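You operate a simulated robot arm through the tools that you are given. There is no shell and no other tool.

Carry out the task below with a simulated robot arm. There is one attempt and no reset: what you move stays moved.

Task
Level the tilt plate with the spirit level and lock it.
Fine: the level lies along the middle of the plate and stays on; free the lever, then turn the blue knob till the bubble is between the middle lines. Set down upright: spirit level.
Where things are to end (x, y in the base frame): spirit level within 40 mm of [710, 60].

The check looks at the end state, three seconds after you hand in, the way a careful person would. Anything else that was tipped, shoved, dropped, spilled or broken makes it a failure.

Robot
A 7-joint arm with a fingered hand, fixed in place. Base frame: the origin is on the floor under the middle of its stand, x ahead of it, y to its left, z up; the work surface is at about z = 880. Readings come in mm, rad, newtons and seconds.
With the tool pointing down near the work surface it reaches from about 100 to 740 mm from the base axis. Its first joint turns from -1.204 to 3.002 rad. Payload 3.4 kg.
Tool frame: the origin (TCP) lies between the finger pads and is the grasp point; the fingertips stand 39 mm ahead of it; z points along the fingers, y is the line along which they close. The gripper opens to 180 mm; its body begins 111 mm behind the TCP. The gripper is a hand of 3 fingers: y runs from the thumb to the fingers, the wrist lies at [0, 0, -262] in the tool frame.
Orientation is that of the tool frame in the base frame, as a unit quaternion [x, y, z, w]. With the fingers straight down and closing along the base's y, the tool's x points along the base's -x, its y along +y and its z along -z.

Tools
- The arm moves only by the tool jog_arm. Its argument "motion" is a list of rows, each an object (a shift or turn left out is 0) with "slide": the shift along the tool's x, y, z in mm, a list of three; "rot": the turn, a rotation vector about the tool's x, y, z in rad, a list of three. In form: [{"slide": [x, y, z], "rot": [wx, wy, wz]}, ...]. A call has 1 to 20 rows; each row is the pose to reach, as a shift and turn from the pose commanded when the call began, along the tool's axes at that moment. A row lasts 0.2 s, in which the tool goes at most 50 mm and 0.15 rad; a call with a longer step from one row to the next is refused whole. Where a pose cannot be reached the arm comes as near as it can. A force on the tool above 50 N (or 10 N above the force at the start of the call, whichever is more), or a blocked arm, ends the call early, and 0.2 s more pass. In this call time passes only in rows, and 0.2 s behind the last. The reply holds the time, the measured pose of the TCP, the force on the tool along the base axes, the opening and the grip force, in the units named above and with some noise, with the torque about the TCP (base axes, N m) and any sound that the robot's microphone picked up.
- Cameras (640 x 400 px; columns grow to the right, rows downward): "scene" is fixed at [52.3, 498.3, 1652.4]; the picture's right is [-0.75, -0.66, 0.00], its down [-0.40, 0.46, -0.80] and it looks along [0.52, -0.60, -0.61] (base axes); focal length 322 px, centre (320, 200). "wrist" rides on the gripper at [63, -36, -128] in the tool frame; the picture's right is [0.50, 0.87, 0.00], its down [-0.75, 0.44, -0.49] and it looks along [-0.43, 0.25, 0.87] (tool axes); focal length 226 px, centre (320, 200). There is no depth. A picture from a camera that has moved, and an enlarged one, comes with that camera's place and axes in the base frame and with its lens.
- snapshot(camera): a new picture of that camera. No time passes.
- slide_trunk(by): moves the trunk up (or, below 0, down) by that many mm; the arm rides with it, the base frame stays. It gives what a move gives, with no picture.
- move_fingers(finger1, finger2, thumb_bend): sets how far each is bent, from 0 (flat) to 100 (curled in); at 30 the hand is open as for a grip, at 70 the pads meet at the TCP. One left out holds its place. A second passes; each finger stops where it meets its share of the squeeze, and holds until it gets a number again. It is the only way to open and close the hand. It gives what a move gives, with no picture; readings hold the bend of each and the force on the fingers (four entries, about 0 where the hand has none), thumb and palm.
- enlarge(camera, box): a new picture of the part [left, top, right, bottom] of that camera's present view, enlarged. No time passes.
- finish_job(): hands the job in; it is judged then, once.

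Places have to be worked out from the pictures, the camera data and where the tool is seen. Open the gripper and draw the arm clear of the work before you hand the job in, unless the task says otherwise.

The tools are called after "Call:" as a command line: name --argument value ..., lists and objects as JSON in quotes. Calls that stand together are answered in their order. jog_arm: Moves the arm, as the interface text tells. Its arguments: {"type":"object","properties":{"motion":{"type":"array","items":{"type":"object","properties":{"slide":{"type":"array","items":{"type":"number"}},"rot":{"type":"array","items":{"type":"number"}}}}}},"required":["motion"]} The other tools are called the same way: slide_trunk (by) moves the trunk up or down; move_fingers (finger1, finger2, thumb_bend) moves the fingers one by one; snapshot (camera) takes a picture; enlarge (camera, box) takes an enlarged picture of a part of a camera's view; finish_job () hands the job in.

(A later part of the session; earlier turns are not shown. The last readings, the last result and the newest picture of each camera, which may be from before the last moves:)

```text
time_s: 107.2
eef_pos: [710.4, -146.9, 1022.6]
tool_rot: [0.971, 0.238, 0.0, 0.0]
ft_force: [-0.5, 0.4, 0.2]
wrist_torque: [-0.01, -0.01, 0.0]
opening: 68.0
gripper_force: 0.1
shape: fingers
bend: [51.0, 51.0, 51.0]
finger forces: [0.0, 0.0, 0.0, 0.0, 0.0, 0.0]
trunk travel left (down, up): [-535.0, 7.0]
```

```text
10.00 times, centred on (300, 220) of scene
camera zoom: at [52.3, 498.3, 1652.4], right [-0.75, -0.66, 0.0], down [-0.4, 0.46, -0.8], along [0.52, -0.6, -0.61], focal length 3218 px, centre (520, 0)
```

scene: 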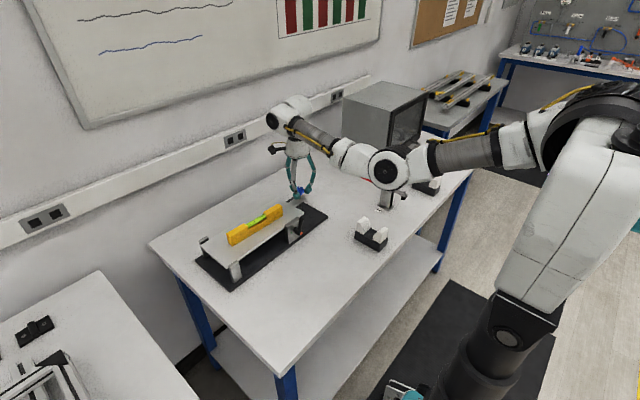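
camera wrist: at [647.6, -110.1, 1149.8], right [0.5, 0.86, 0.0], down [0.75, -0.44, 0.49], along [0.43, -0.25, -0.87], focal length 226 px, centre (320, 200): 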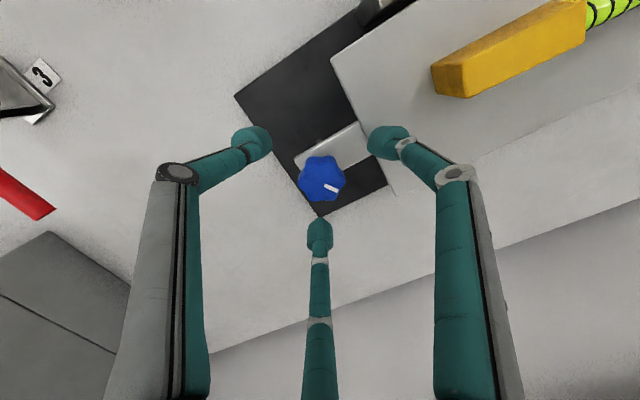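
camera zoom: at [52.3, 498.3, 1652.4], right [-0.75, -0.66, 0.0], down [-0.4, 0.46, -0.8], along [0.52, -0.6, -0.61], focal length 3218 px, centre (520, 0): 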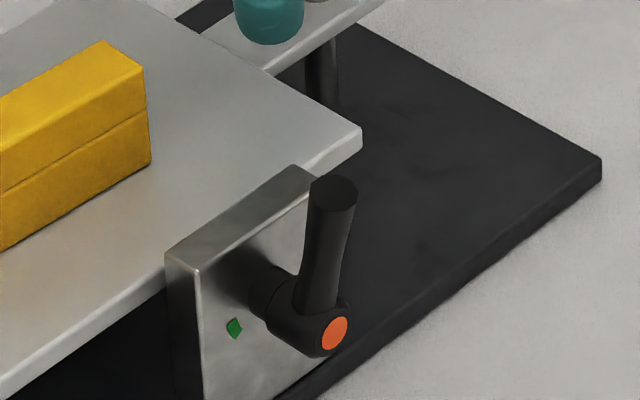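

The bubble stays centred after release, and the handle stands upright. Next comes locking: raise clear of the knob, then unwind the wrist yaw.

Call:
jog_arm --motion '[{"slide": [0, 0, -15]}, {"slide": [0, 0, -35]}, {"slide": [0, 0, -55]}, {"slide": [0, 0, -70]}]'

Call:
jog_arm --motion '[{"slide": [0, 0, 0], "rot": [0, 0, -0.14]}, {"slide": [0, 0, 0], "rot": [0, 0, -0.28]}, {"slide": [0, 0, 0], "rot": [0, 0, -0.42]}, {"slide": [0, 0, 0], "rot": [0, 0, -0.56]}, {"slide": [0, 0, 0], "rot": [0, 0, -0.7]}, {"slide": [0, 0, 0], "rot": [0, 0, -0.84]}, {"slide": [0, 0, 0], "rot": [0, 0, -0.98]}, {"slide": [0, 0, 0], "rot": [0, 0, -1.12]}, {"slide": [0, 0, 0], "rot": [0, 0, -1.26]}, {"slide": [0, 0, 0], "rot": [0, 0, -1.4]}, {"slide": [0, 0, 0], "rot": [0, 0, -1.54]}, {"slide": [0, 0, 0], "rot": [0, 0, -1.68]}, {"slide": [0, 0, 0], "rot": [0, 0, -1.82]}, {"slide": [0, 0, 0], "rot": [0, 0, -1.96]}, {"slide": [0, 0, 0], "rot": [0, 0, -2.1]}, {"slide": [0, 0, 0], "rot": [0, 0, -2.24]}, {"slide": [0, 0, 0], "rot": [0, 0, -2.38]}, {"slide": [0, 0, 0], "rot": [0, 0, -2.52]}, {"slide": [0, 0, 0], "rot": [0, 0, -2.66]}]'

Call:
snapshot --camera "wrist"

Call:
enlarge --camera "scene" --box '[220, 160, 340, 270]'

```text
time_s: 108.2
eef_pos: [708.9, -146.6, 1090.7]
tool_rot: [0.971, 0.238, 0.0, -0.001]
ft_force: [-0.2, 0.0, 0.5]
wrist_torque: [0.0, 0.05, 0.04]
opening: 68.6
gripper_force: 0.1
shape: fingers
bend: [51.0, 51.0, 51.0]
finger forces: [0.0, 0.0, 0.0, 0.1, 0.0, 0.0]
trunk travel left (down, up): [-535.0, 7.0]
```

```text
time_s: 112.2
eef_pos: [710.6, -146.6, 1091.0]
tool_rot: [0.0, 1.0, 0.0, 0.001]
ft_force: [0.3, -0.5, 0.4]
wrist_torque: [-0.03, 0.0, 0.02]
opening: 67.8
gripper_force: 0.1
shape: fingers
bend: [51.0, 51.0, 51.0]
finger forces: [0.0, 0.0, 0.0, 0.1, 0.0, 0.0]
trunk travel left (down, up): [-535.0, 7.0]
```

```text
taken
camera wrist: at [648.3, -183.3, 1217.8], right [-0.5, 0.87, 0.0], down [0.75, 0.44, 0.49], along [0.43, 0.25, -0.87], focal length 226 px, centre (320, 200)
```

wrist: 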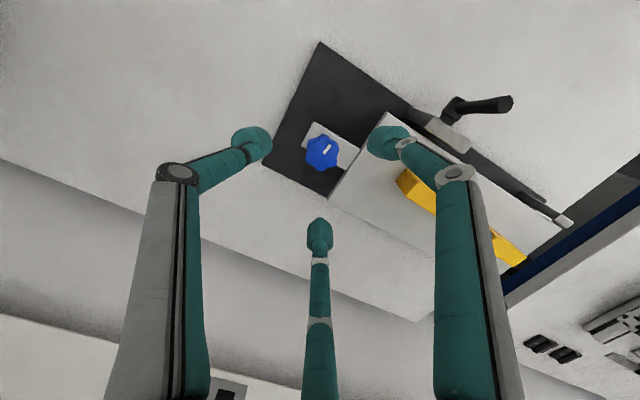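

```text
3.64 times, centred on (280, 215) of scene
camera zoom: at [52.3, 498.3, 1652.4], right [-0.75, -0.66, 0.0], down [-0.4, 0.46, -0.8], along [0.52, -0.6, -0.61], focal length 1170 px, centre (466, 146)
```

zoom: 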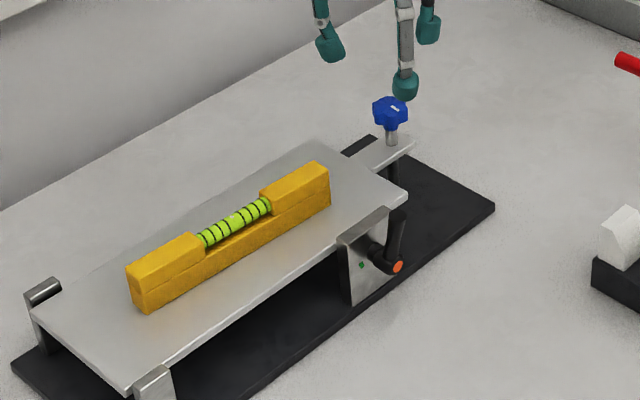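

Before locking I'd like to square up the level, which is turned about 3°. I'll go over its knob end with the hand turned 90° so the thumb can nudge that end toward +x.

Call:
jog_arm --motion '[{"slide": [0, 10, 0], "rot": [0, 0, 0.13]}, {"slide": [1, 21, 0], "rot": [0, 0, 0.26]}, {"slide": [2, 32, 0], "rot": [0, 0, 0.39]}, {"slide": [3, 42, 0], "rot": [0, 0, 0.52]}, {"slide": [3, 53, 0], "rot": [0, 0, 0.65]}, {"slide": [4, 64, 0], "rot": [0, 0, 0.78]}, {"slide": [5, 74, 0], "rot": [0, 0, 0.91]}, {"slide": [6, 85, 0], "rot": [0, 0, 1.04]}, {"slide": [7, 95, 0], "rot": [0, 0, 1.17]}, {"slide": [7, 106, 0], "rot": [0, 0, 1.3]}, {"slide": [8, 116, 0], "rot": [0, 0, 1.44]}, {"slide": [8, 126, 0], "rot": [0, 0, 1.571]}]'

Call:
snapshot --camera "wrist"

Call:
snapshot --camera "scene"

```text
time_s: 114.8
eef_pos: [702.2, -17.3, 1091.7]
tool_rot: [0.708, 0.706, -0.001, 0.0]
ft_force: [0.4, -0.6, -0.3]
wrist_torque: [-0.03, -0.01, 0.01]
opening: 68.5
gripper_force: 0.1
shape: fingers
bend: [51.0, 51.0, 51.0]
finger forces: [0.0, 0.0, 0.0, 0.0, 0.0, 0.0]
trunk travel left (down, up): [-535.0, 7.0]
```

```text
taken
camera wrist: at [666.5, 44.4, 1219.0], right [0.87, 0.5, 0.0], down [0.43, -0.76, 0.49], along [0.24, -0.43, -0.87], focal length 226 px, centre (320, 200)
```

wrist: 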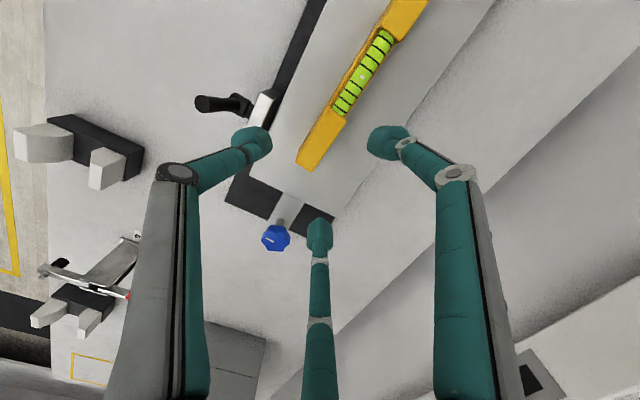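

```text
taken
```

scene: 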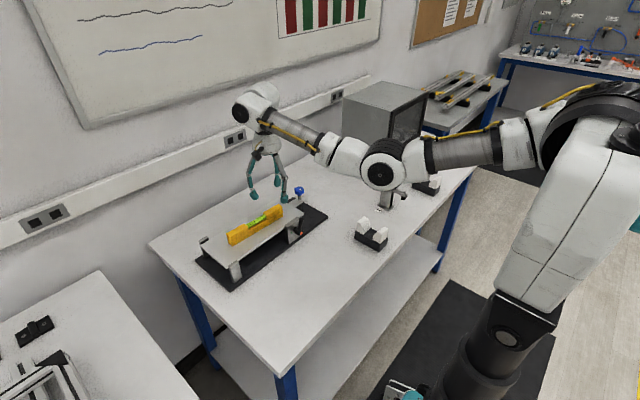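

Good clear view of level and plate edges from here. I'll zoom in for measuring both.

Call:
enlarge --camera "wrist" --box '[220, 0, 500, 230]'

Call:
enlarge --camera "wrist" --box '[280, 0, 440, 180]'

```text
1.74 times, centred on (360, 115) of wrist
camera zoom: at [666.5, 44.4, 1219.0], right [0.87, 0.5, 0.0], down [0.43, -0.76, 0.49], along [0.24, -0.43, -0.87], focal length 393 px, centre (250, 348)
```

zoom: 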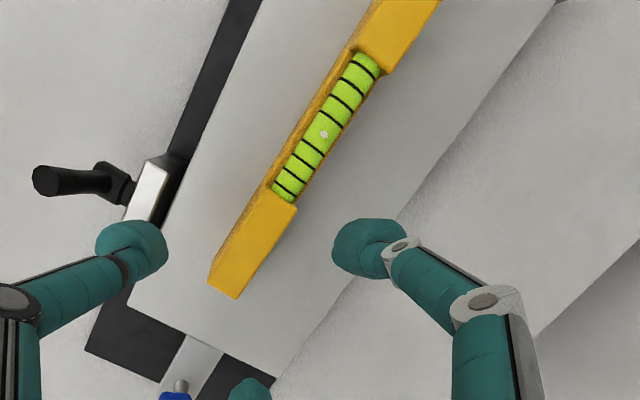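

```text
2.22 times, centred on (360, 90) of wrist
camera zoom: at [666.5, 44.4, 1219.0], right [0.87, 0.5, 0.0], down [0.43, -0.76, 0.49], along [0.24, -0.43, -0.87], focal length 502 px, centre (231, 444)
```

zoom: 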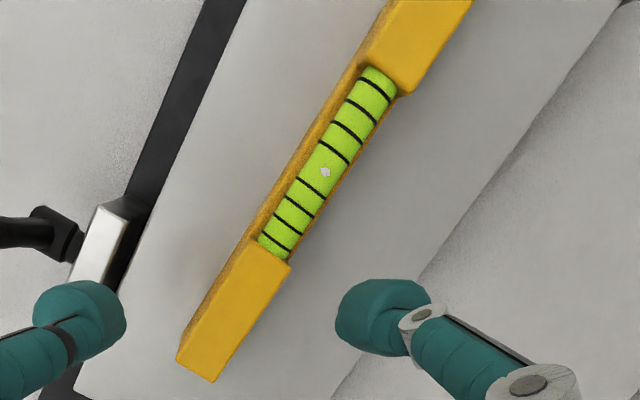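

Measured: plate centre line at x≈710.6; the level's knob end is ~15 mm off toward -x and the level is turned ~4°. I'll set thumb and fingers, descend astride the knob end, and then nudge it +x about 9 mm with the thumb.

Call:
move_fingers --finger1 43 --finger2 43 --thumb_bend 57

Call:
jog_arm --motion '[{"slide": [-2, 0, 20]}, {"slide": [-2, 0, 40]}, {"slide": [-2, 0, 58]}, {"slide": [-2, 0, 72]}, {"slide": [-2, 0, 81]}]'

Call:
snapshot --camera "wrist"

Call:
enlarge --camera "scene" --box '[240, 175, 320, 245]'

```text
time_s: 115.8
eef_pos: [703.1, -18.6, 1092.9]
tool_rot: [0.708, 0.706, 0.0, 0.001]
ft_force: [-0.6, 1.0, 0.2]
wrist_torque: [-0.01, -0.01, -0.02]
opening: 75.8
gripper_force: 0.2
shape: fingers
bend: [43.0, 43.0, 56.0]
finger forces: [0.0, 0.1, 0.1, 0.0, 0.0, 0.0]
trunk travel left (down, up): [-535.0, 7.0]
```

```text
time_s: 117.0
eef_pos: [704.1, -21.8, 1010.6]
tool_rot: [0.708, 0.706, 0.0, 0.0]
ft_force: [0.6, -0.1, 0.4]
wrist_torque: [-0.01, -0.03, 0.01]
opening: 76.2
gripper_force: 0.2
shape: fingers
bend: [43.0, 43.0, 56.0]
finger forces: [0.0, 0.0, 0.0, 0.0, 0.1, 0.1]
trunk travel left (down, up): [-535.0, 7.0]
```

```text
taken
camera wrist: at [667.4, 41.4, 1137.2], right [0.87, 0.5, 0.0], down [0.43, -0.75, 0.49], along [0.24, -0.43, -0.87], focal length 226 px, centre (320, 200)
```

wrist: 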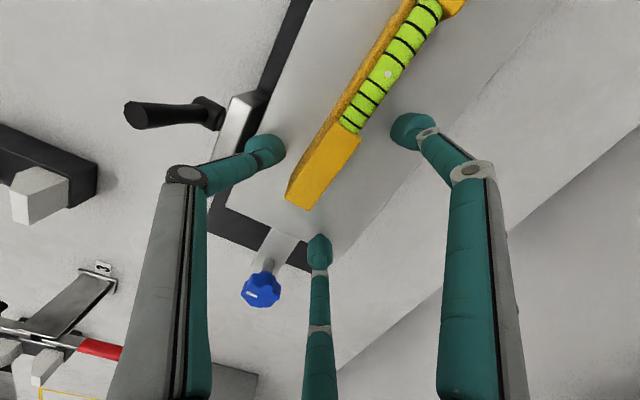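

```text
5.71 times, centred on (280, 210) of scene
camera zoom: at [52.3, 498.3, 1652.4], right [-0.75, -0.66, 0.0], down [-0.4, 0.46, -0.8], along [0.52, -0.6, -0.61], focal length 1839 px, centre (549, 143)
```

zoom: 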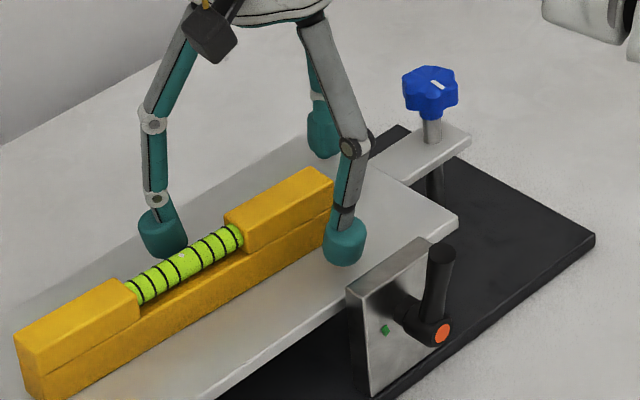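

The thumb sits beside the knob end with clearance above the plate. I'll move +x by 10 mm and look.

Call:
jog_arm --motion '[{"slide": [0, 2.5, 0]}, {"slide": [0, 5, 0]}, {"slide": [0, 7.5, 0]}, {"slide": [0, 10, 0]}]'

Call:
enlarge --camera "wrist" --box '[200, 0, 480, 280]'

Call:
enlarge --camera "scene" --box '[240, 175, 320, 245]'

```text
time_s: 118.0
eef_pos: [712.6, -21.9, 1010.3]
tool_rot: [0.708, 0.706, 0.0, 0.0]
ft_force: [-0.7, 0.0, 0.1]
wrist_torque: [0.0, 0.01, -0.02]
opening: 75.8
gripper_force: 0.1
shape: fingers
bend: [43.0, 43.0, 56.0]
finger forces: [0.2, 0.0, 0.0, 0.1, 0.1, 0.0]
trunk travel left (down, up): [-535.0, 7.0]
```

```text
1.43 times, centred on (340, 140) of wrist
camera zoom: at [677.6, 40.2, 1137.2], right [0.87, 0.5, 0.0], down [0.43, -0.75, 0.49], along [0.25, -0.43, -0.87], focal length 323 px, centre (291, 286)
```

zoom: 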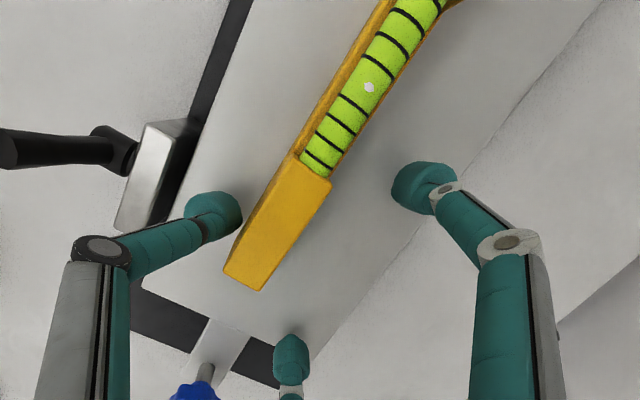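

```text
5.71 times, centred on (280, 210) of scene
camera zoom: at [52.3, 498.3, 1652.4], right [-0.75, -0.66, 0.0], down [-0.4, 0.46, -0.8], along [0.52, -0.6, -0.61], focal length 1839 px, centre (549, 143)
```

zoom: 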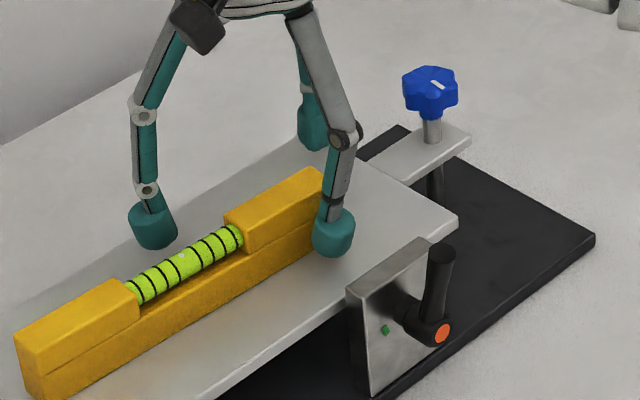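

Almost in contact; the level hasn't moved yet. I'll continue in 4–5 mm increments.

Call:
jog_arm --motion '[{"slide": [0, 2, 0]}, {"slide": [0, 4, 0]}, {"slide": [0, 6, 0]}]'

Call:
enlarge --camera "wrist" --box '[200, 0, 480, 280]'

Call:
enlarge --camera "scene" --box '[240, 175, 320, 245]'

```text
time_s: 118.8
eef_pos: [719.5, -21.0, 1009.5]
tool_rot: [0.708, 0.706, 0.001, 0.0]
ft_force: [-0.1, 0.6, 0.6]
wrist_torque: [-0.01, 0.02, -0.02]
opening: 76.0
gripper_force: 0.1
shape: fingers
bend: [43.0, 43.0, 56.0]
finger forces: [0.1, 0.0, 0.1, 0.1, 0.4, 0.1]
trunk travel left (down, up): [-535.0, 7.0]
```

```text
1.43 times, centred on (340, 140) of wrist
camera zoom: at [683.8, 40.4, 1136.5], right [0.87, 0.5, 0.0], down [0.43, -0.75, 0.49], along [0.24, -0.43, -0.87], focal length 323 px, centre (291, 286)
```

zoom: 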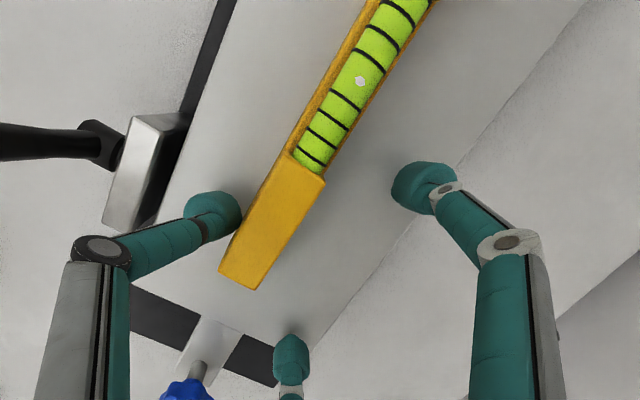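

```text
5.71 times, centred on (280, 210) of scene
camera zoom: at [52.3, 498.3, 1652.4], right [-0.75, -0.66, 0.0], down [-0.4, 0.46, -0.8], along [0.52, -0.6, -0.61], focal length 1839 px, centre (549, 143)
```

zoom: 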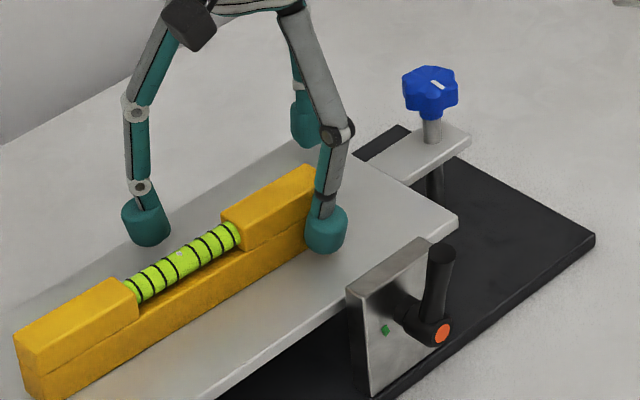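

The level's knob end has started moving with the thumb (~4 mm). I'll push 5 mm more.

Call:
jog_arm --motion '[{"slide": [0, 1.7, 0]}, {"slide": [0, 3.4, 0]}, {"slide": [0, 5, 0]}]'

Call:
enlarge --camera "wrist" --box '[200, 0, 480, 280]'

Call:
enlarge --camera "scene" --box '[220, 175, 330, 265]'

```text
time_s: 119.6
eef_pos: [725.2, -21.8, 1009.9]
tool_rot: [0.708, 0.707, 0.0, 0.0]
ft_force: [0.3, 0.8, 1.2]
wrist_torque: [-0.01, 0.03, 0.02]
opening: 75.9
gripper_force: 0.8
shape: fingers
bend: [43.0, 43.0, 56.0]
finger forces: [0.0, 0.0, 0.0, 0.0, 0.2, 0.0]
trunk travel left (down, up): [-535.0, 7.0]
```

```text
1.43 times, centred on (340, 140) of wrist
camera zoom: at [689.4, 40.0, 1136.8], right [0.87, 0.5, 0.0], down [0.43, -0.75, 0.49], along [0.24, -0.43, -0.87], focal length 323 px, centre (291, 286)
```

zoom: 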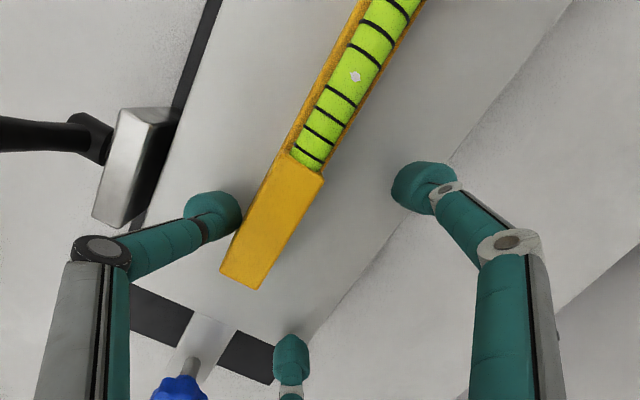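

```text
4.44 times, centred on (275, 220) of scene
camera zoom: at [52.3, 498.3, 1652.4], right [-0.75, -0.66, 0.0], down [-0.4, 0.46, -0.8], along [0.52, -0.6, -0.61], focal length 1430 px, centre (520, 111)
```

zoom: 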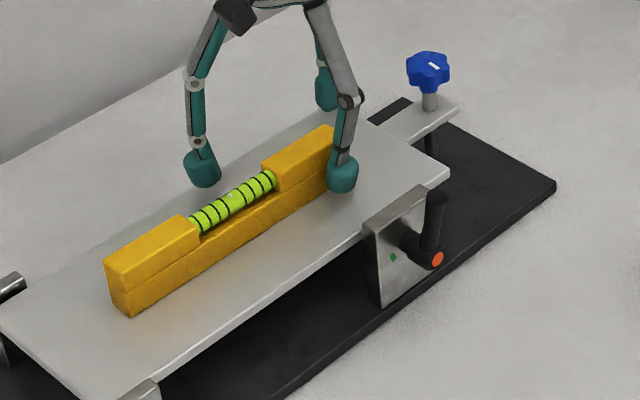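

The knob end has moved about 9–10 mm. I'll back the thumb off, rise, and measure the alignment again.

Call:
jog_arm --motion '[{"slide": [0, -3, 0]}, {"slide": [0, -7, -2]}, {"slide": [0, -10, -10]}, {"slide": [0, -12, -30]}, {"slide": [2, -16, -55]}, {"slide": [4, -22, -82]}]'

Call:
enlarge --camera "wrist" --box '[220, 0, 500, 230]'

Call:
enlarge --camera "scene" --box '[220, 175, 330, 265]'

```text
time_s: 121.0
eef_pos: [701.9, -16.9, 1093.1]
tool_rot: [0.708, 0.706, -0.001, 0.0]
ft_force: [-0.5, 0.1, 0.3]
wrist_torque: [-0.01, -0.01, 0.01]
opening: 75.6
gripper_force: 0.1
shape: fingers
bend: [43.0, 43.0, 56.0]
finger forces: [0.0, 0.0, 0.0, 0.1, 0.1, 0.0]
trunk travel left (down, up): [-535.0, 7.0]
```

```text
1.74 times, centred on (360, 115) of wrist
camera zoom: at [665.4, 45.3, 1219.1], right [0.87, 0.5, 0.0], down [0.43, -0.75, 0.49], along [0.25, -0.43, -0.87], focal length 393 px, centre (250, 348)
```

zoom: 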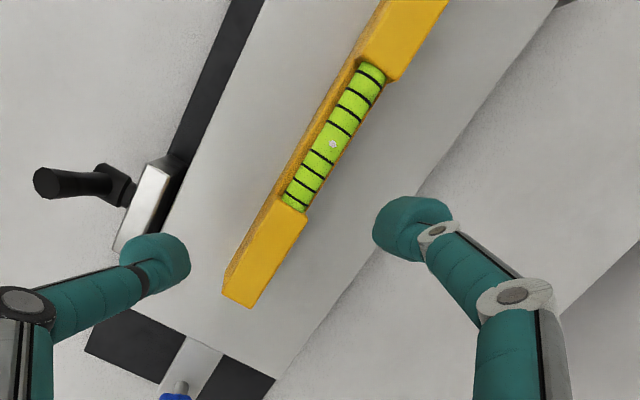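

```text
4.44 times, centred on (275, 220) of scene
camera zoom: at [52.3, 498.3, 1652.4], right [-0.75, -0.66, 0.0], down [-0.4, 0.46, -0.8], along [0.52, -0.6, -0.61], focal length 1430 px, centre (520, 111)
```

zoom: 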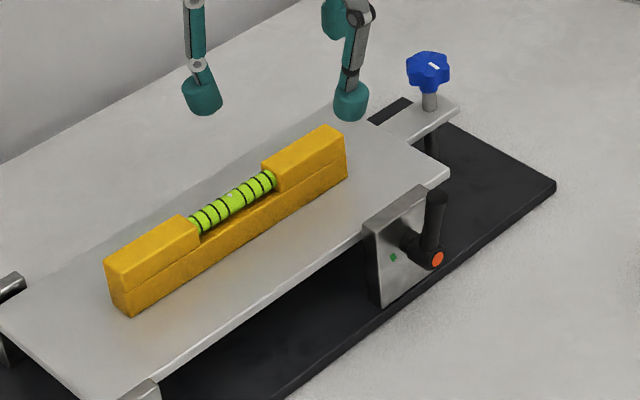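

The level is now parallel to the plate (within ~1°) and centred near (707, 61), with the bubble still centred. Now locking: close the hand into a fist and come round to the +y side of the upright handle.

Call:
move_fingers --finger1 70 --finger2 70 --thumb_bend 70

Call:
jog_arm --motion '[{"slide": [15, -16, 6]}, {"slide": [30, -32, 12]}, {"slide": [47, -47, 18]}, {"slide": [47, -58, 28]}, {"slide": [47, -70, 40]}, {"slide": [47, -82, 52]}, {"slide": [47, -94, 62]}, {"slide": [47, -105, 69]}, {"slide": [47, -115, 75]}]'

Call:
snapshot --camera "wrist"

Call:
enlarge --camera "scene" --box '[260, 175, 340, 255]'

```text
time_s: 122.0
eef_pos: [701.2, -18.2, 1090.9]
tool_rot: [0.708, 0.706, -0.001, 0.0]
ft_force: [-0.5, 0.2, -0.6]
wrist_torque: [-0.02, -0.01, 0.0]
opening: 0.0
gripper_force: 0.2
shape: fingers
bend: [70.0, 70.0, 70.0]
finger forces: [0.0, 0.0, 0.1, 0.1, 0.1, 0.1]
trunk travel left (down, up): [-535.0, 7.0]
```

```text
time_s: 124.0
eef_pos: [585.2, 27.7, 1017.3]
tool_rot: [0.708, 0.707, 0.0, 0.001]
ft_force: [-0.4, -1.0, -0.2]
wrist_torque: [0.05, 0.0, -0.02]
opening: 0.0
gripper_force: 0.0
shape: fingers
bend: [70.0, 70.0, 70.0]
finger forces: [0.0, 0.1, 0.0, 0.0, 0.1, 0.0]
trunk travel left (down, up): [-535.0, 7.0]
```

```text
taken
camera wrist: at [550.0, 90.2, 1144.3], right [0.87, 0.5, 0.0], down [0.43, -0.75, 0.49], along [0.25, -0.43, -0.87], focal length 226 px, centre (320, 200)
```

wrist: 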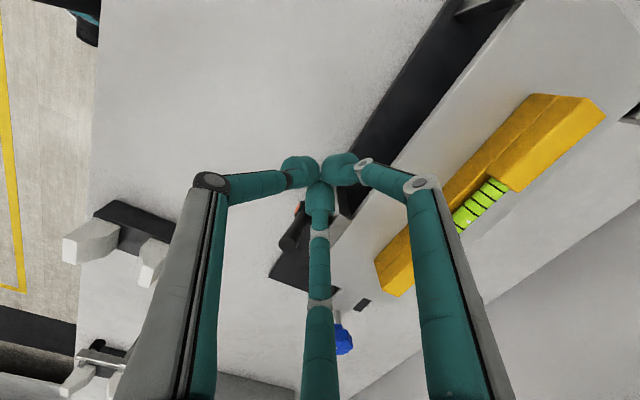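

```text
5.00 times, centred on (300, 215) of scene
camera zoom: at [52.3, 498.3, 1652.4], right [-0.75, -0.66, 0.0], down [-0.4, 0.46, -0.8], along [0.52, -0.6, -0.61], focal length 1609 px, centre (420, 125)
```

zoom: 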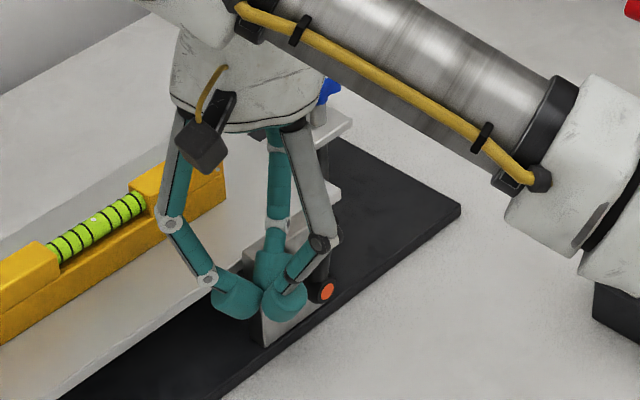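

The fist is on the +y side of the handle. I'll push toward -y gradually, keeping the fist clear of the block.

Call:
jog_arm --motion '[{"slide": [-8, -2, 0]}, {"slide": [-17, -3, 0]}, {"slide": [-26, -3, 0]}, {"slide": [-35, -3, 0]}]'

Call:
enlarge --camera "scene" --box '[260, 175, 340, 255]'

Call:
enlarge --camera "wrist" --box '[230, 110, 450, 310]'

```text
time_s: 125.0
eef_pos: [583.8, -7.4, 1018.1]
tool_rot: [0.708, 0.707, 0.001, 0.0]
ft_force: [0.5, -0.5, 0.4]
wrist_torque: [0.0, -0.02, 0.03]
opening: 0.0
gripper_force: 1.2
shape: fingers
bend: [70.0, 70.0, 70.0]
finger forces: [0.1, 1.9, 0.0, 0.1, 0.0, 0.0]
trunk travel left (down, up): [-535.0, 7.0]
```

```text
5.00 times, centred on (300, 215) of scene
camera zoom: at [52.3, 498.3, 1652.4], right [-0.75, -0.66, 0.0], down [-0.4, 0.46, -0.8], along [0.52, -0.6, -0.61], focal length 1609 px, centre (420, 125)
```

zoom: 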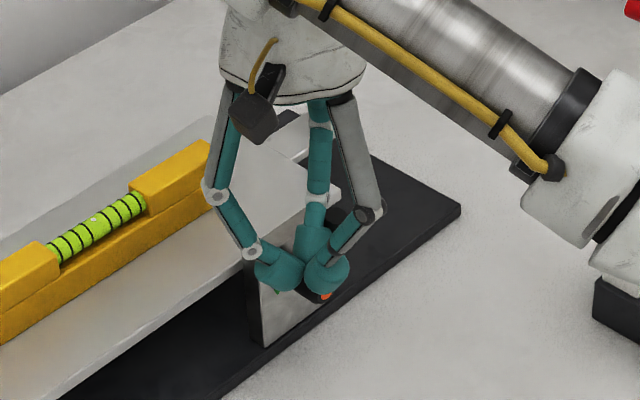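

```text
2.00 times, centred on (340, 210) of wrist
camera zoom: at [547.6, 56.4, 1144.6], right [0.87, 0.5, 0.0], down [0.43, -0.75, 0.49], along [0.25, -0.43, -0.87], focal length 452 px, centre (280, 180)
```

zoom: 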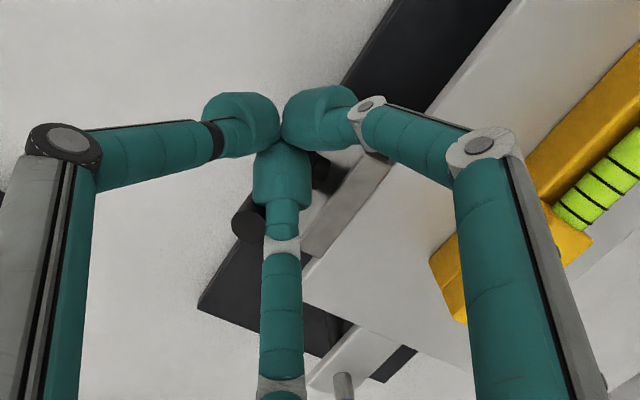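

Contact with the handle (1.9 N on a finger). I'll continue pushing -y.

Call:
jog_arm --motion '[{"slide": [-6, 0, 0]}, {"slide": [-12, 0, 0]}, {"slide": [-18, 0, 0]}]'

Call:
enlarge --camera "scene" --box '[260, 175, 340, 255]'

Call:
enlarge --camera "wrist" --box '[230, 110, 450, 310]'

```text
time_s: 125.8
eef_pos: [584.2, -24.5, 1016.6]
tool_rot: [0.708, 0.707, 0.0, 0.001]
ft_force: [1.3, 1.4, 0.6]
wrist_torque: [0.02, -0.04, 0.02]
opening: 0.0
gripper_force: 1.5
shape: fingers
bend: [69.0, 70.0, 70.0]
finger forces: [0.0, 2.8, 0.0, 0.0, 0.0, 0.1]
trunk travel left (down, up): [-535.0, 7.0]
```

```text
5.00 times, centred on (300, 215) of scene
camera zoom: at [52.3, 498.3, 1652.4], right [-0.75, -0.66, 0.0], down [-0.4, 0.46, -0.8], along [0.52, -0.6, -0.61], focal length 1609 px, centre (420, 125)
```

zoom: 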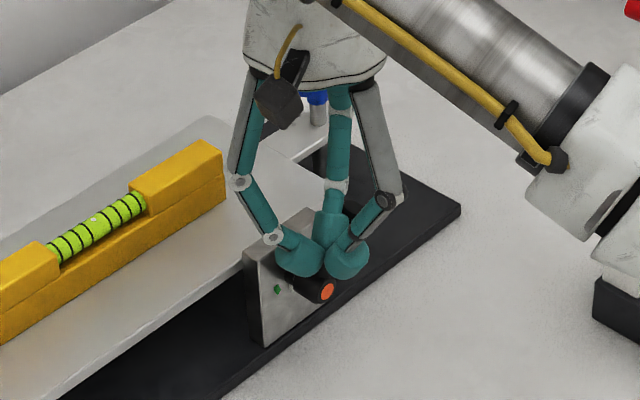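

```text
2.00 times, centred on (340, 210) of wrist
camera zoom: at [547.7, 38.3, 1144.0], right [0.87, 0.5, 0.0], down [0.43, -0.75, 0.49], along [0.25, -0.43, -0.87], focal length 452 px, centre (280, 180)
```

zoom: 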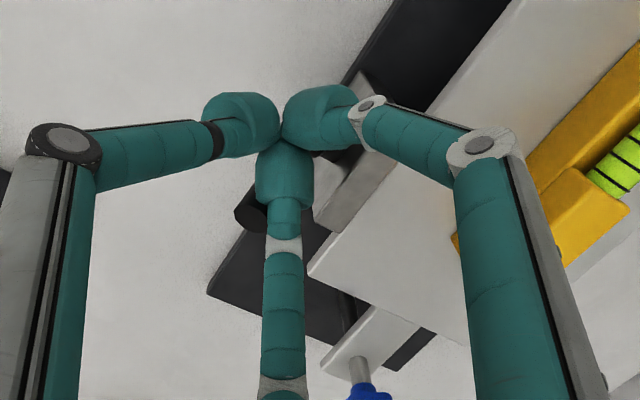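

The handle is swinging down ahead of the fist with low force. I'll continue.

Call:
jog_arm --motion '[{"slide": [-6, 0, 0]}, {"slide": [-12, 0, 0]}, {"slide": [-18, 0, 0]}, {"slide": [-24, 0, 0]}]'

Call:
enlarge --camera "scene" --box '[270, 185, 340, 255]'

Call:
enlarge --camera "wrist" --box '[230, 110, 450, 310]'

```text
time_s: 126.8
eef_pos: [584.5, -46.4, 1016.2]
tool_rot: [0.708, 0.706, 0.001, 0.0]
ft_force: [-1.9, 4.2, 2.2]
wrist_torque: [0.12, 0.05, 0.02]
opening: 0.1
gripper_force: 3.9
shape: fingers
bend: [69.0, 71.0, 69.0]
finger forces: [0.0, 7.4, 0.0, 0.0, 0.1, 0.1]
trunk travel left (down, up): [-535.0, 7.0]
```

```text
5.71 times, centred on (305, 220) of scene
camera zoom: at [52.3, 498.3, 1652.4], right [-0.75, -0.66, 0.0], down [-0.4, 0.46, -0.8], along [0.52, -0.6, -0.61], focal length 1839 px, centre (406, 86)
```

zoom: 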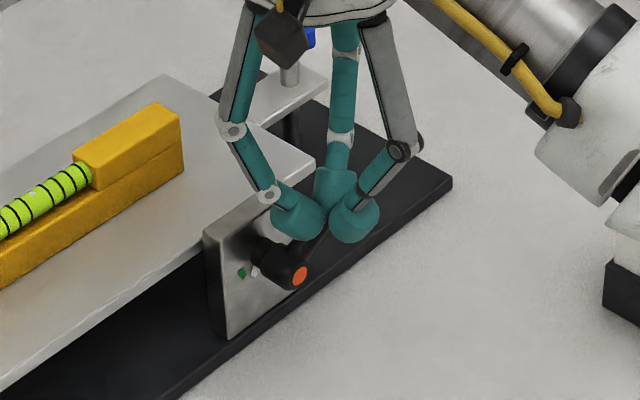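

```text
2.00 times, centred on (340, 210) of wrist
camera zoom: at [547.0, 15.0, 1143.3], right [0.87, 0.5, 0.0], down [0.43, -0.75, 0.49], along [0.25, -0.43, -0.87], focal length 452 px, centre (280, 180)
```

zoom: 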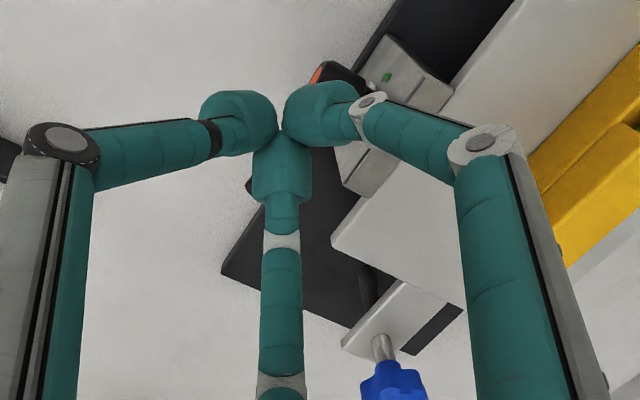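

The pointer is nearing the green; the handle is around 40°. I'll continue -y so the fist rides over the handle.

Call:
jog_arm --motion '[{"slide": [-6, 0, 0]}, {"slide": [-12, 0, 0]}, {"slide": [-18, 0, 0]}, {"slide": [-24, 0, 0]}]'

Call:
enlarge --camera "scene" --box '[270, 185, 340, 255]'

Call:
enlarge --camera "wrist" --box '[230, 50, 450, 250]'

```text
time_s: 127.8
eef_pos: [583.4, -73.4, 1016.0]
tool_rot: [0.708, 0.707, 0.0, 0.002]
ft_force: [-0.6, 2.9, 3.2]
wrist_torque: [0.08, 0.01, 0.0]
opening: 0.0
gripper_force: 3.3
shape: fingers
bend: [69.0, 71.0, 69.0]
finger forces: [0.1, 6.2, 0.0, 0.1, 0.0, 0.0]
trunk travel left (down, up): [-535.0, 7.0]
```

```text
5.71 times, centred on (305, 220) of scene
camera zoom: at [52.3, 498.3, 1652.4], right [-0.75, -0.66, 0.0], down [-0.4, 0.46, -0.8], along [0.52, -0.6, -0.61], focal length 1839 px, centre (406, 86)
```

zoom: 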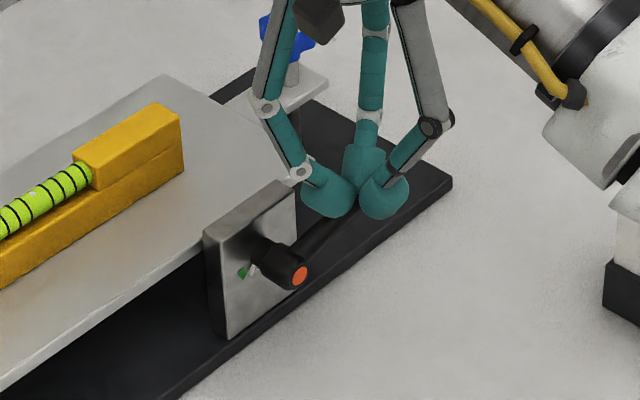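

```text
2.00 times, centred on (340, 150) of wrist
camera zoom: at [546.9, -9.7, 1143.7], right [0.87, 0.5, 0.0], down [0.43, -0.75, 0.49], along [0.25, -0.43, -0.87], focal length 452 px, centre (280, 300)
```

zoom: 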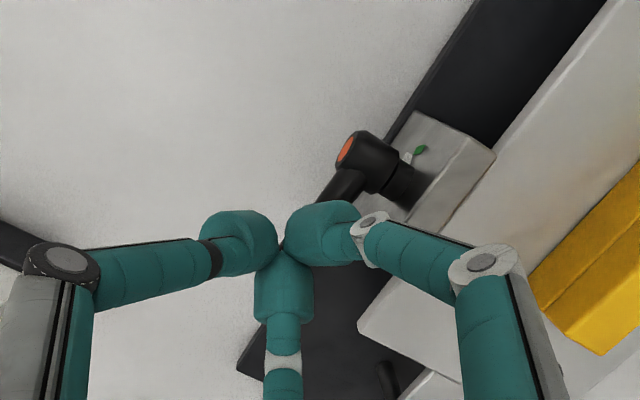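

The pointer is reaching the green and the fist is on top of the handle. Now I'll press down in small steps, watching force and pointer.

Call:
jog_arm --motion '[{"slide": [-1, 0, 2.5]}, {"slide": [-2, 0, 5]}, {"slide": [-2, 0, 7.5]}, {"slide": [-2, 0, 10]}]'

Call:
enlarge --camera "scene" --box '[280, 200, 330, 250]'

Call:
enlarge --camera "wrist" --box '[310, 90, 410, 180]'

```text
time_s: 128.8
eef_pos: [581.6, -72.9, 1008.6]
tool_rot: [0.708, 0.706, 0.001, 0.0]
ft_force: [-2.2, 1.0, 3.7]
wrist_torque: [-0.01, 0.02, -0.02]
opening: 0.0
gripper_force: 3.4
shape: fingers
bend: [69.0, 71.0, 69.0]
finger forces: [0.1, 6.7, 0.0, 0.0, 0.0, 0.0]
trunk travel left (down, up): [-535.0, 7.0]
```

```text
8.00 times, centred on (305, 225) of scene
camera zoom: at [52.3, 498.3, 1652.4], right [-0.75, -0.66, 0.0], down [-0.4, 0.46, -0.8], along [0.52, -0.6, -0.61], focal length 2575 px, centre (440, 0)
```

zoom: 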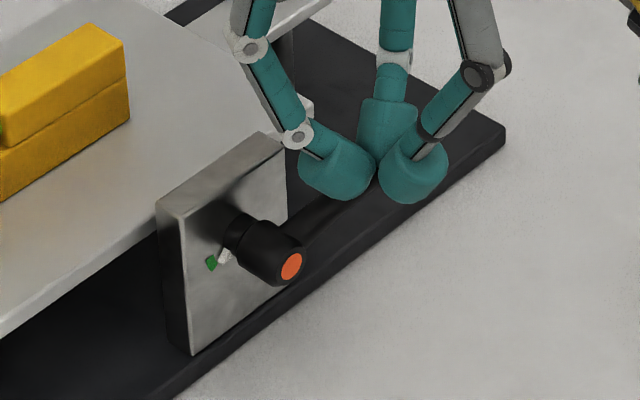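

```text
4.44 times, centred on (360, 135) of wrist
camera zoom: at [546.9, -11.2, 1134.8], right [0.87, 0.5, 0.0], down [0.43, -0.75, 0.49], along [0.24, -0.43, -0.87], focal length 1005 px, centre (142, 489)
```

zoom: 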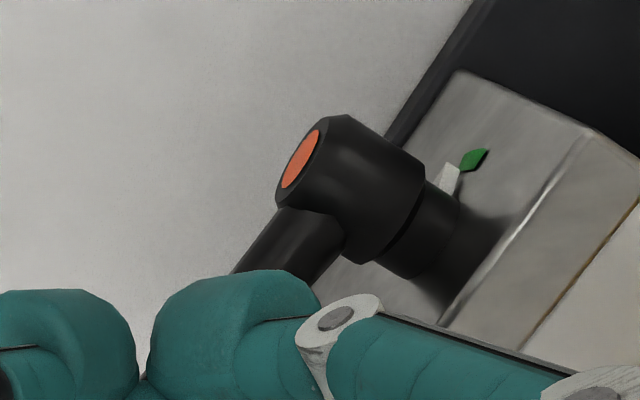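

The pointer now touches the green's edge. I'll press further down.

Call:
jog_arm --motion '[{"slide": [0, 0, 2.5]}, {"slide": [0, 0, 5]}, {"slide": [0, 0, 7.5]}, {"slide": [0, 0, 10]}]'

Call:
enlarge --camera "wrist" --box '[310, 90, 410, 180]'

Call:
enlarge --camera "scene" --box '[280, 200, 330, 250]'

```text
time_s: 129.8
eef_pos: [582.3, -73.2, 999.3]
tool_rot: [0.708, 0.706, 0.002, 0.0]
ft_force: [-4.0, 3.1, 11.9]
wrist_torque: [0.08, 0.08, 0.01]
opening: 0.1
gripper_force: 8.9
shape: fingers
bend: [70.0, 72.0, 69.0]
finger forces: [3.9, 14.8, 0.0, 0.0, 0.0, 0.0]
trunk travel left (down, up): [-535.0, 7.0]
```

```text
4.44 times, centred on (360, 135) of wrist
camera zoom: at [546.3, -10.8, 1125.8], right [0.87, 0.5, 0.0], down [0.43, -0.75, 0.49], along [0.25, -0.43, -0.87], focal length 1005 px, centre (142, 489)
```

zoom: 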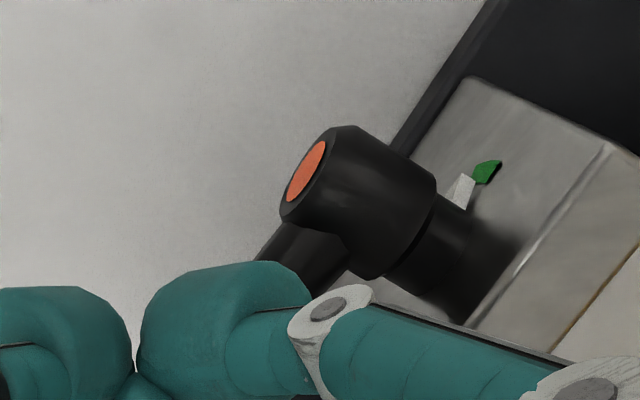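

```text
8.00 times, centred on (305, 225) of scene
camera zoom: at [52.3, 498.3, 1652.4], right [-0.75, -0.66, 0.0], down [-0.4, 0.46, -0.8], along [0.52, -0.6, -0.61], focal length 2575 px, centre (440, 0)
```

zoom: 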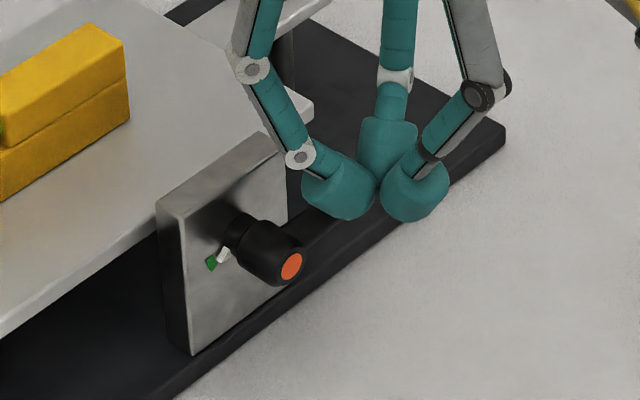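

Force has risen to ~12 N and the pointer is at the green as it was originally. I'll press a bit more to make sure it is firmly locked.

Call:
jog_arm --motion '[{"slide": [0, 0, 1.5]}, {"slide": [0, 0, 3]}, {"slide": [0, 0, 4.5]}]'

Call:
enlarge --camera "wrist" --box '[310, 90, 410, 180]'

Call:
enlarge --camera "scene" --box '[285, 205, 325, 245]'

```text
time_s: 130.6
eef_pos: [582.5, -71.8, 996.7]
tool_rot: [0.708, 0.707, 0.001, 0.0]
ft_force: [-4.4, 3.4, 19.5]
wrist_torque: [0.07, 0.01, -0.03]
opening: 0.0
gripper_force: 11.9
shape: fingers
bend: [69.0, 73.0, 69.0]
finger forces: [0.1, 24.2, 0.1, 0.1, 0.0, 0.1]
trunk travel left (down, up): [-535.0, 7.0]
```

```text
4.44 times, centred on (360, 135) of wrist
camera zoom: at [546.1, -9.8, 1122.0], right [0.87, 0.5, 0.0], down [0.43, -0.75, 0.49], along [0.25, -0.43, -0.87], focal length 1005 px, centre (142, 489)
```

zoom: 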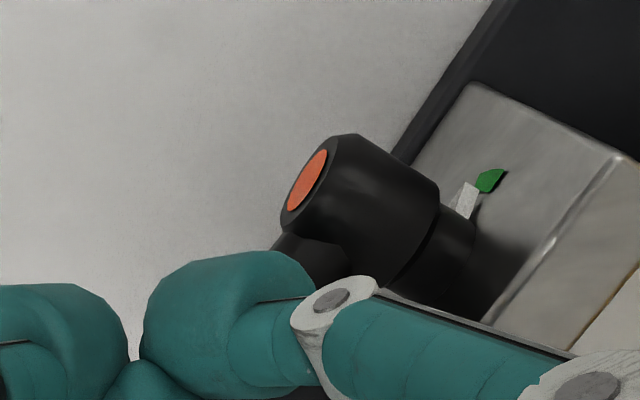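

```text
10.00 times, centred on (305, 225) of scene
camera zoom: at [52.3, 498.3, 1652.4], right [-0.75, -0.66, 0.0], down [-0.4, 0.46, -0.8], along [0.52, -0.6, -0.61], focal length 3218 px, centre (470, -50)
```

zoom: 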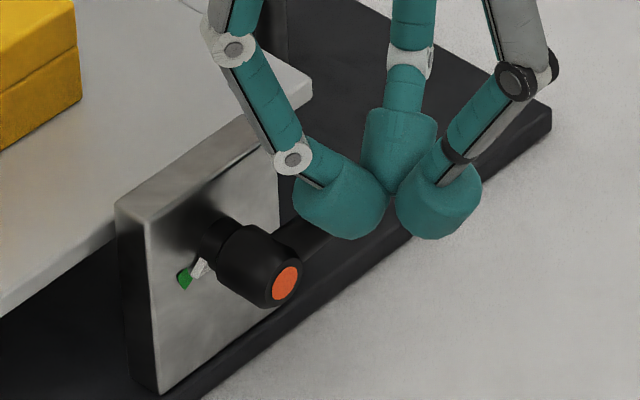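

The pointer is exactly as in the original locked state and the lever is firm against its stop at ~20 N. I'll release upward and check the bubble.

Call:
jog_arm --motion '[{"slide": [0, 0, -4]}, {"slide": [0, 0, -9]}, {"slide": [-6, 0, -14]}, {"slide": [-14, 0, -19]}, {"slide": [-22, 0, -21]}, {"slide": [-30, 0, -22]}]'

Call:
enlarge --camera "scene" --box '[235, 205, 285, 240]'

Call:
enlarge --camera "scene" --box '[285, 205, 325, 245]'

Call:
snapshot --camera "scene"

```text
time_s: 132.0
eef_pos: [583.9, -103.8, 1014.3]
tool_rot: [0.707, 0.707, 0.0, 0.0]
ft_force: [0.4, 0.6, -0.8]
wrist_torque: [-0.01, 0.0, -0.01]
opening: 0.1
gripper_force: 0.1
shape: fingers
bend: [70.0, 70.0, 70.0]
finger forces: [0.0, 0.1, 0.0, 0.1, 0.1, 0.0]
trunk travel left (down, up): [-535.0, 7.0]
```

```text
11.43 times, centred on (260, 222) of scene
camera zoom: at [52.3, 498.3, 1652.4], right [-0.75, -0.66, 0.0], down [-0.4, 0.46, -0.8], along [0.52, -0.6, -0.61], focal length 3678 px, centre (1006, -57)
```

zoom: 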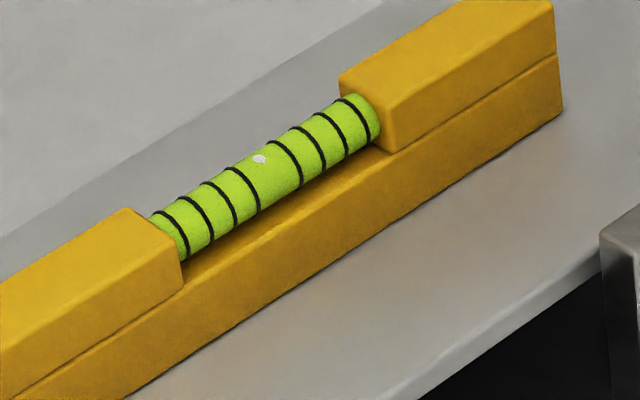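

```text
10.00 times, centred on (305, 225) of scene
camera zoom: at [52.3, 498.3, 1652.4], right [-0.75, -0.66, 0.0], down [-0.4, 0.46, -0.8], along [0.52, -0.6, -0.61], focal length 3218 px, centre (470, -50)
```

zoom: 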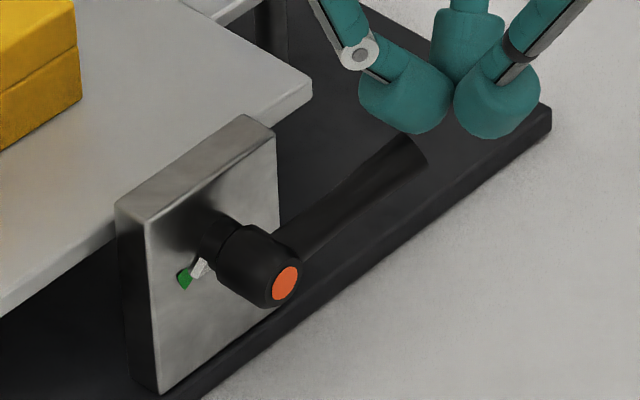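

```text
taken
```

scene: 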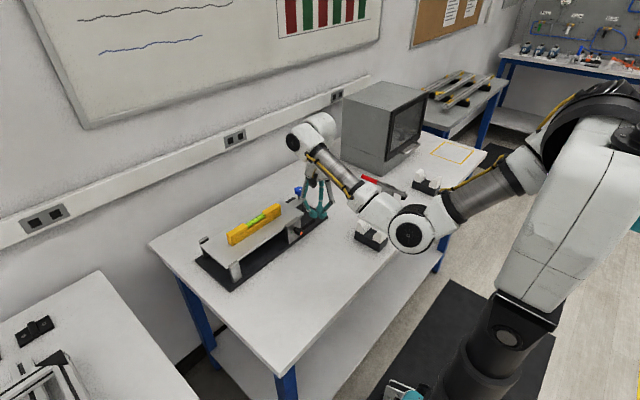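

The lever is back in its locked position, and the bubble sits between the middle lines. I'll draw the arm away: outward and up within its reach, well above the work.

Call:
jog_arm --motion '[{"slide": [0, 15, -8]}, {"slide": [0, 30, -20]}, {"slide": [0, 45, -33]}, {"slide": [0, 60, -48]}, {"slide": [10, 75, -63]}, {"slide": [20, 86, -80]}, {"slide": [30, 97, -100]}, {"slide": [40, 108, -125]}, {"slide": [45, 120, -155]}, {"slide": [50, 132, -185]}, {"slide": [52, 140, -215]}, {"slide": [54, 147, -245]}, {"slide": [54, 149, -275]}]'

Call:
snapshot --camera "scene"

Call:
snapshot --camera "wrist"

```text
time_s: 134.8
eef_pos: [733.2, -49.4, 1290.1]
tool_rot: [0.708, 0.707, 0.001, -0.001]
ft_force: [0.4, 0.5, 0.5]
wrist_torque: [-0.02, 0.0, 0.0]
opening: 0.0
gripper_force: 0.0
shape: fingers
bend: [70.0, 70.0, 70.0]
finger forces: [0.1, 0.1, 0.0, 0.0, 0.0, 0.0]
trunk travel left (down, up): [-535.0, 7.0]
```

```text
taken
```

scene: 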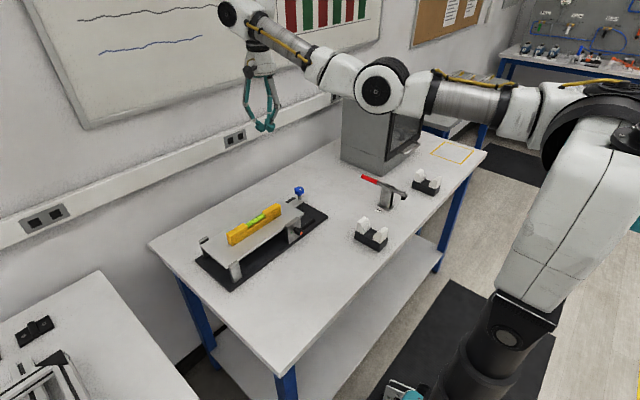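

```text
taken
camera wrist: at [697.9, 12.3, 1417.2], right [0.87, 0.5, 0.0], down [0.43, -0.76, 0.49], along [0.24, -0.43, -0.87], focal length 226 px, centre (320, 200)
```

wrist: 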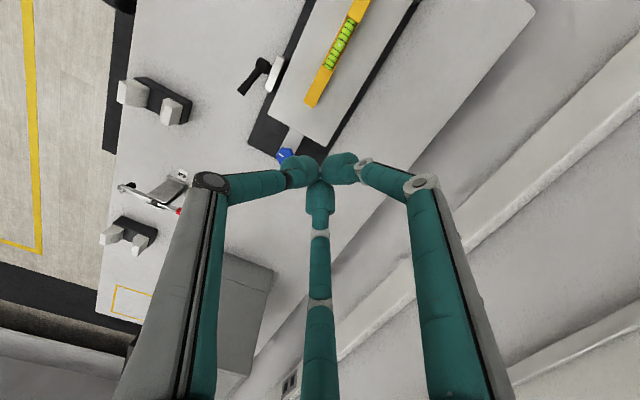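

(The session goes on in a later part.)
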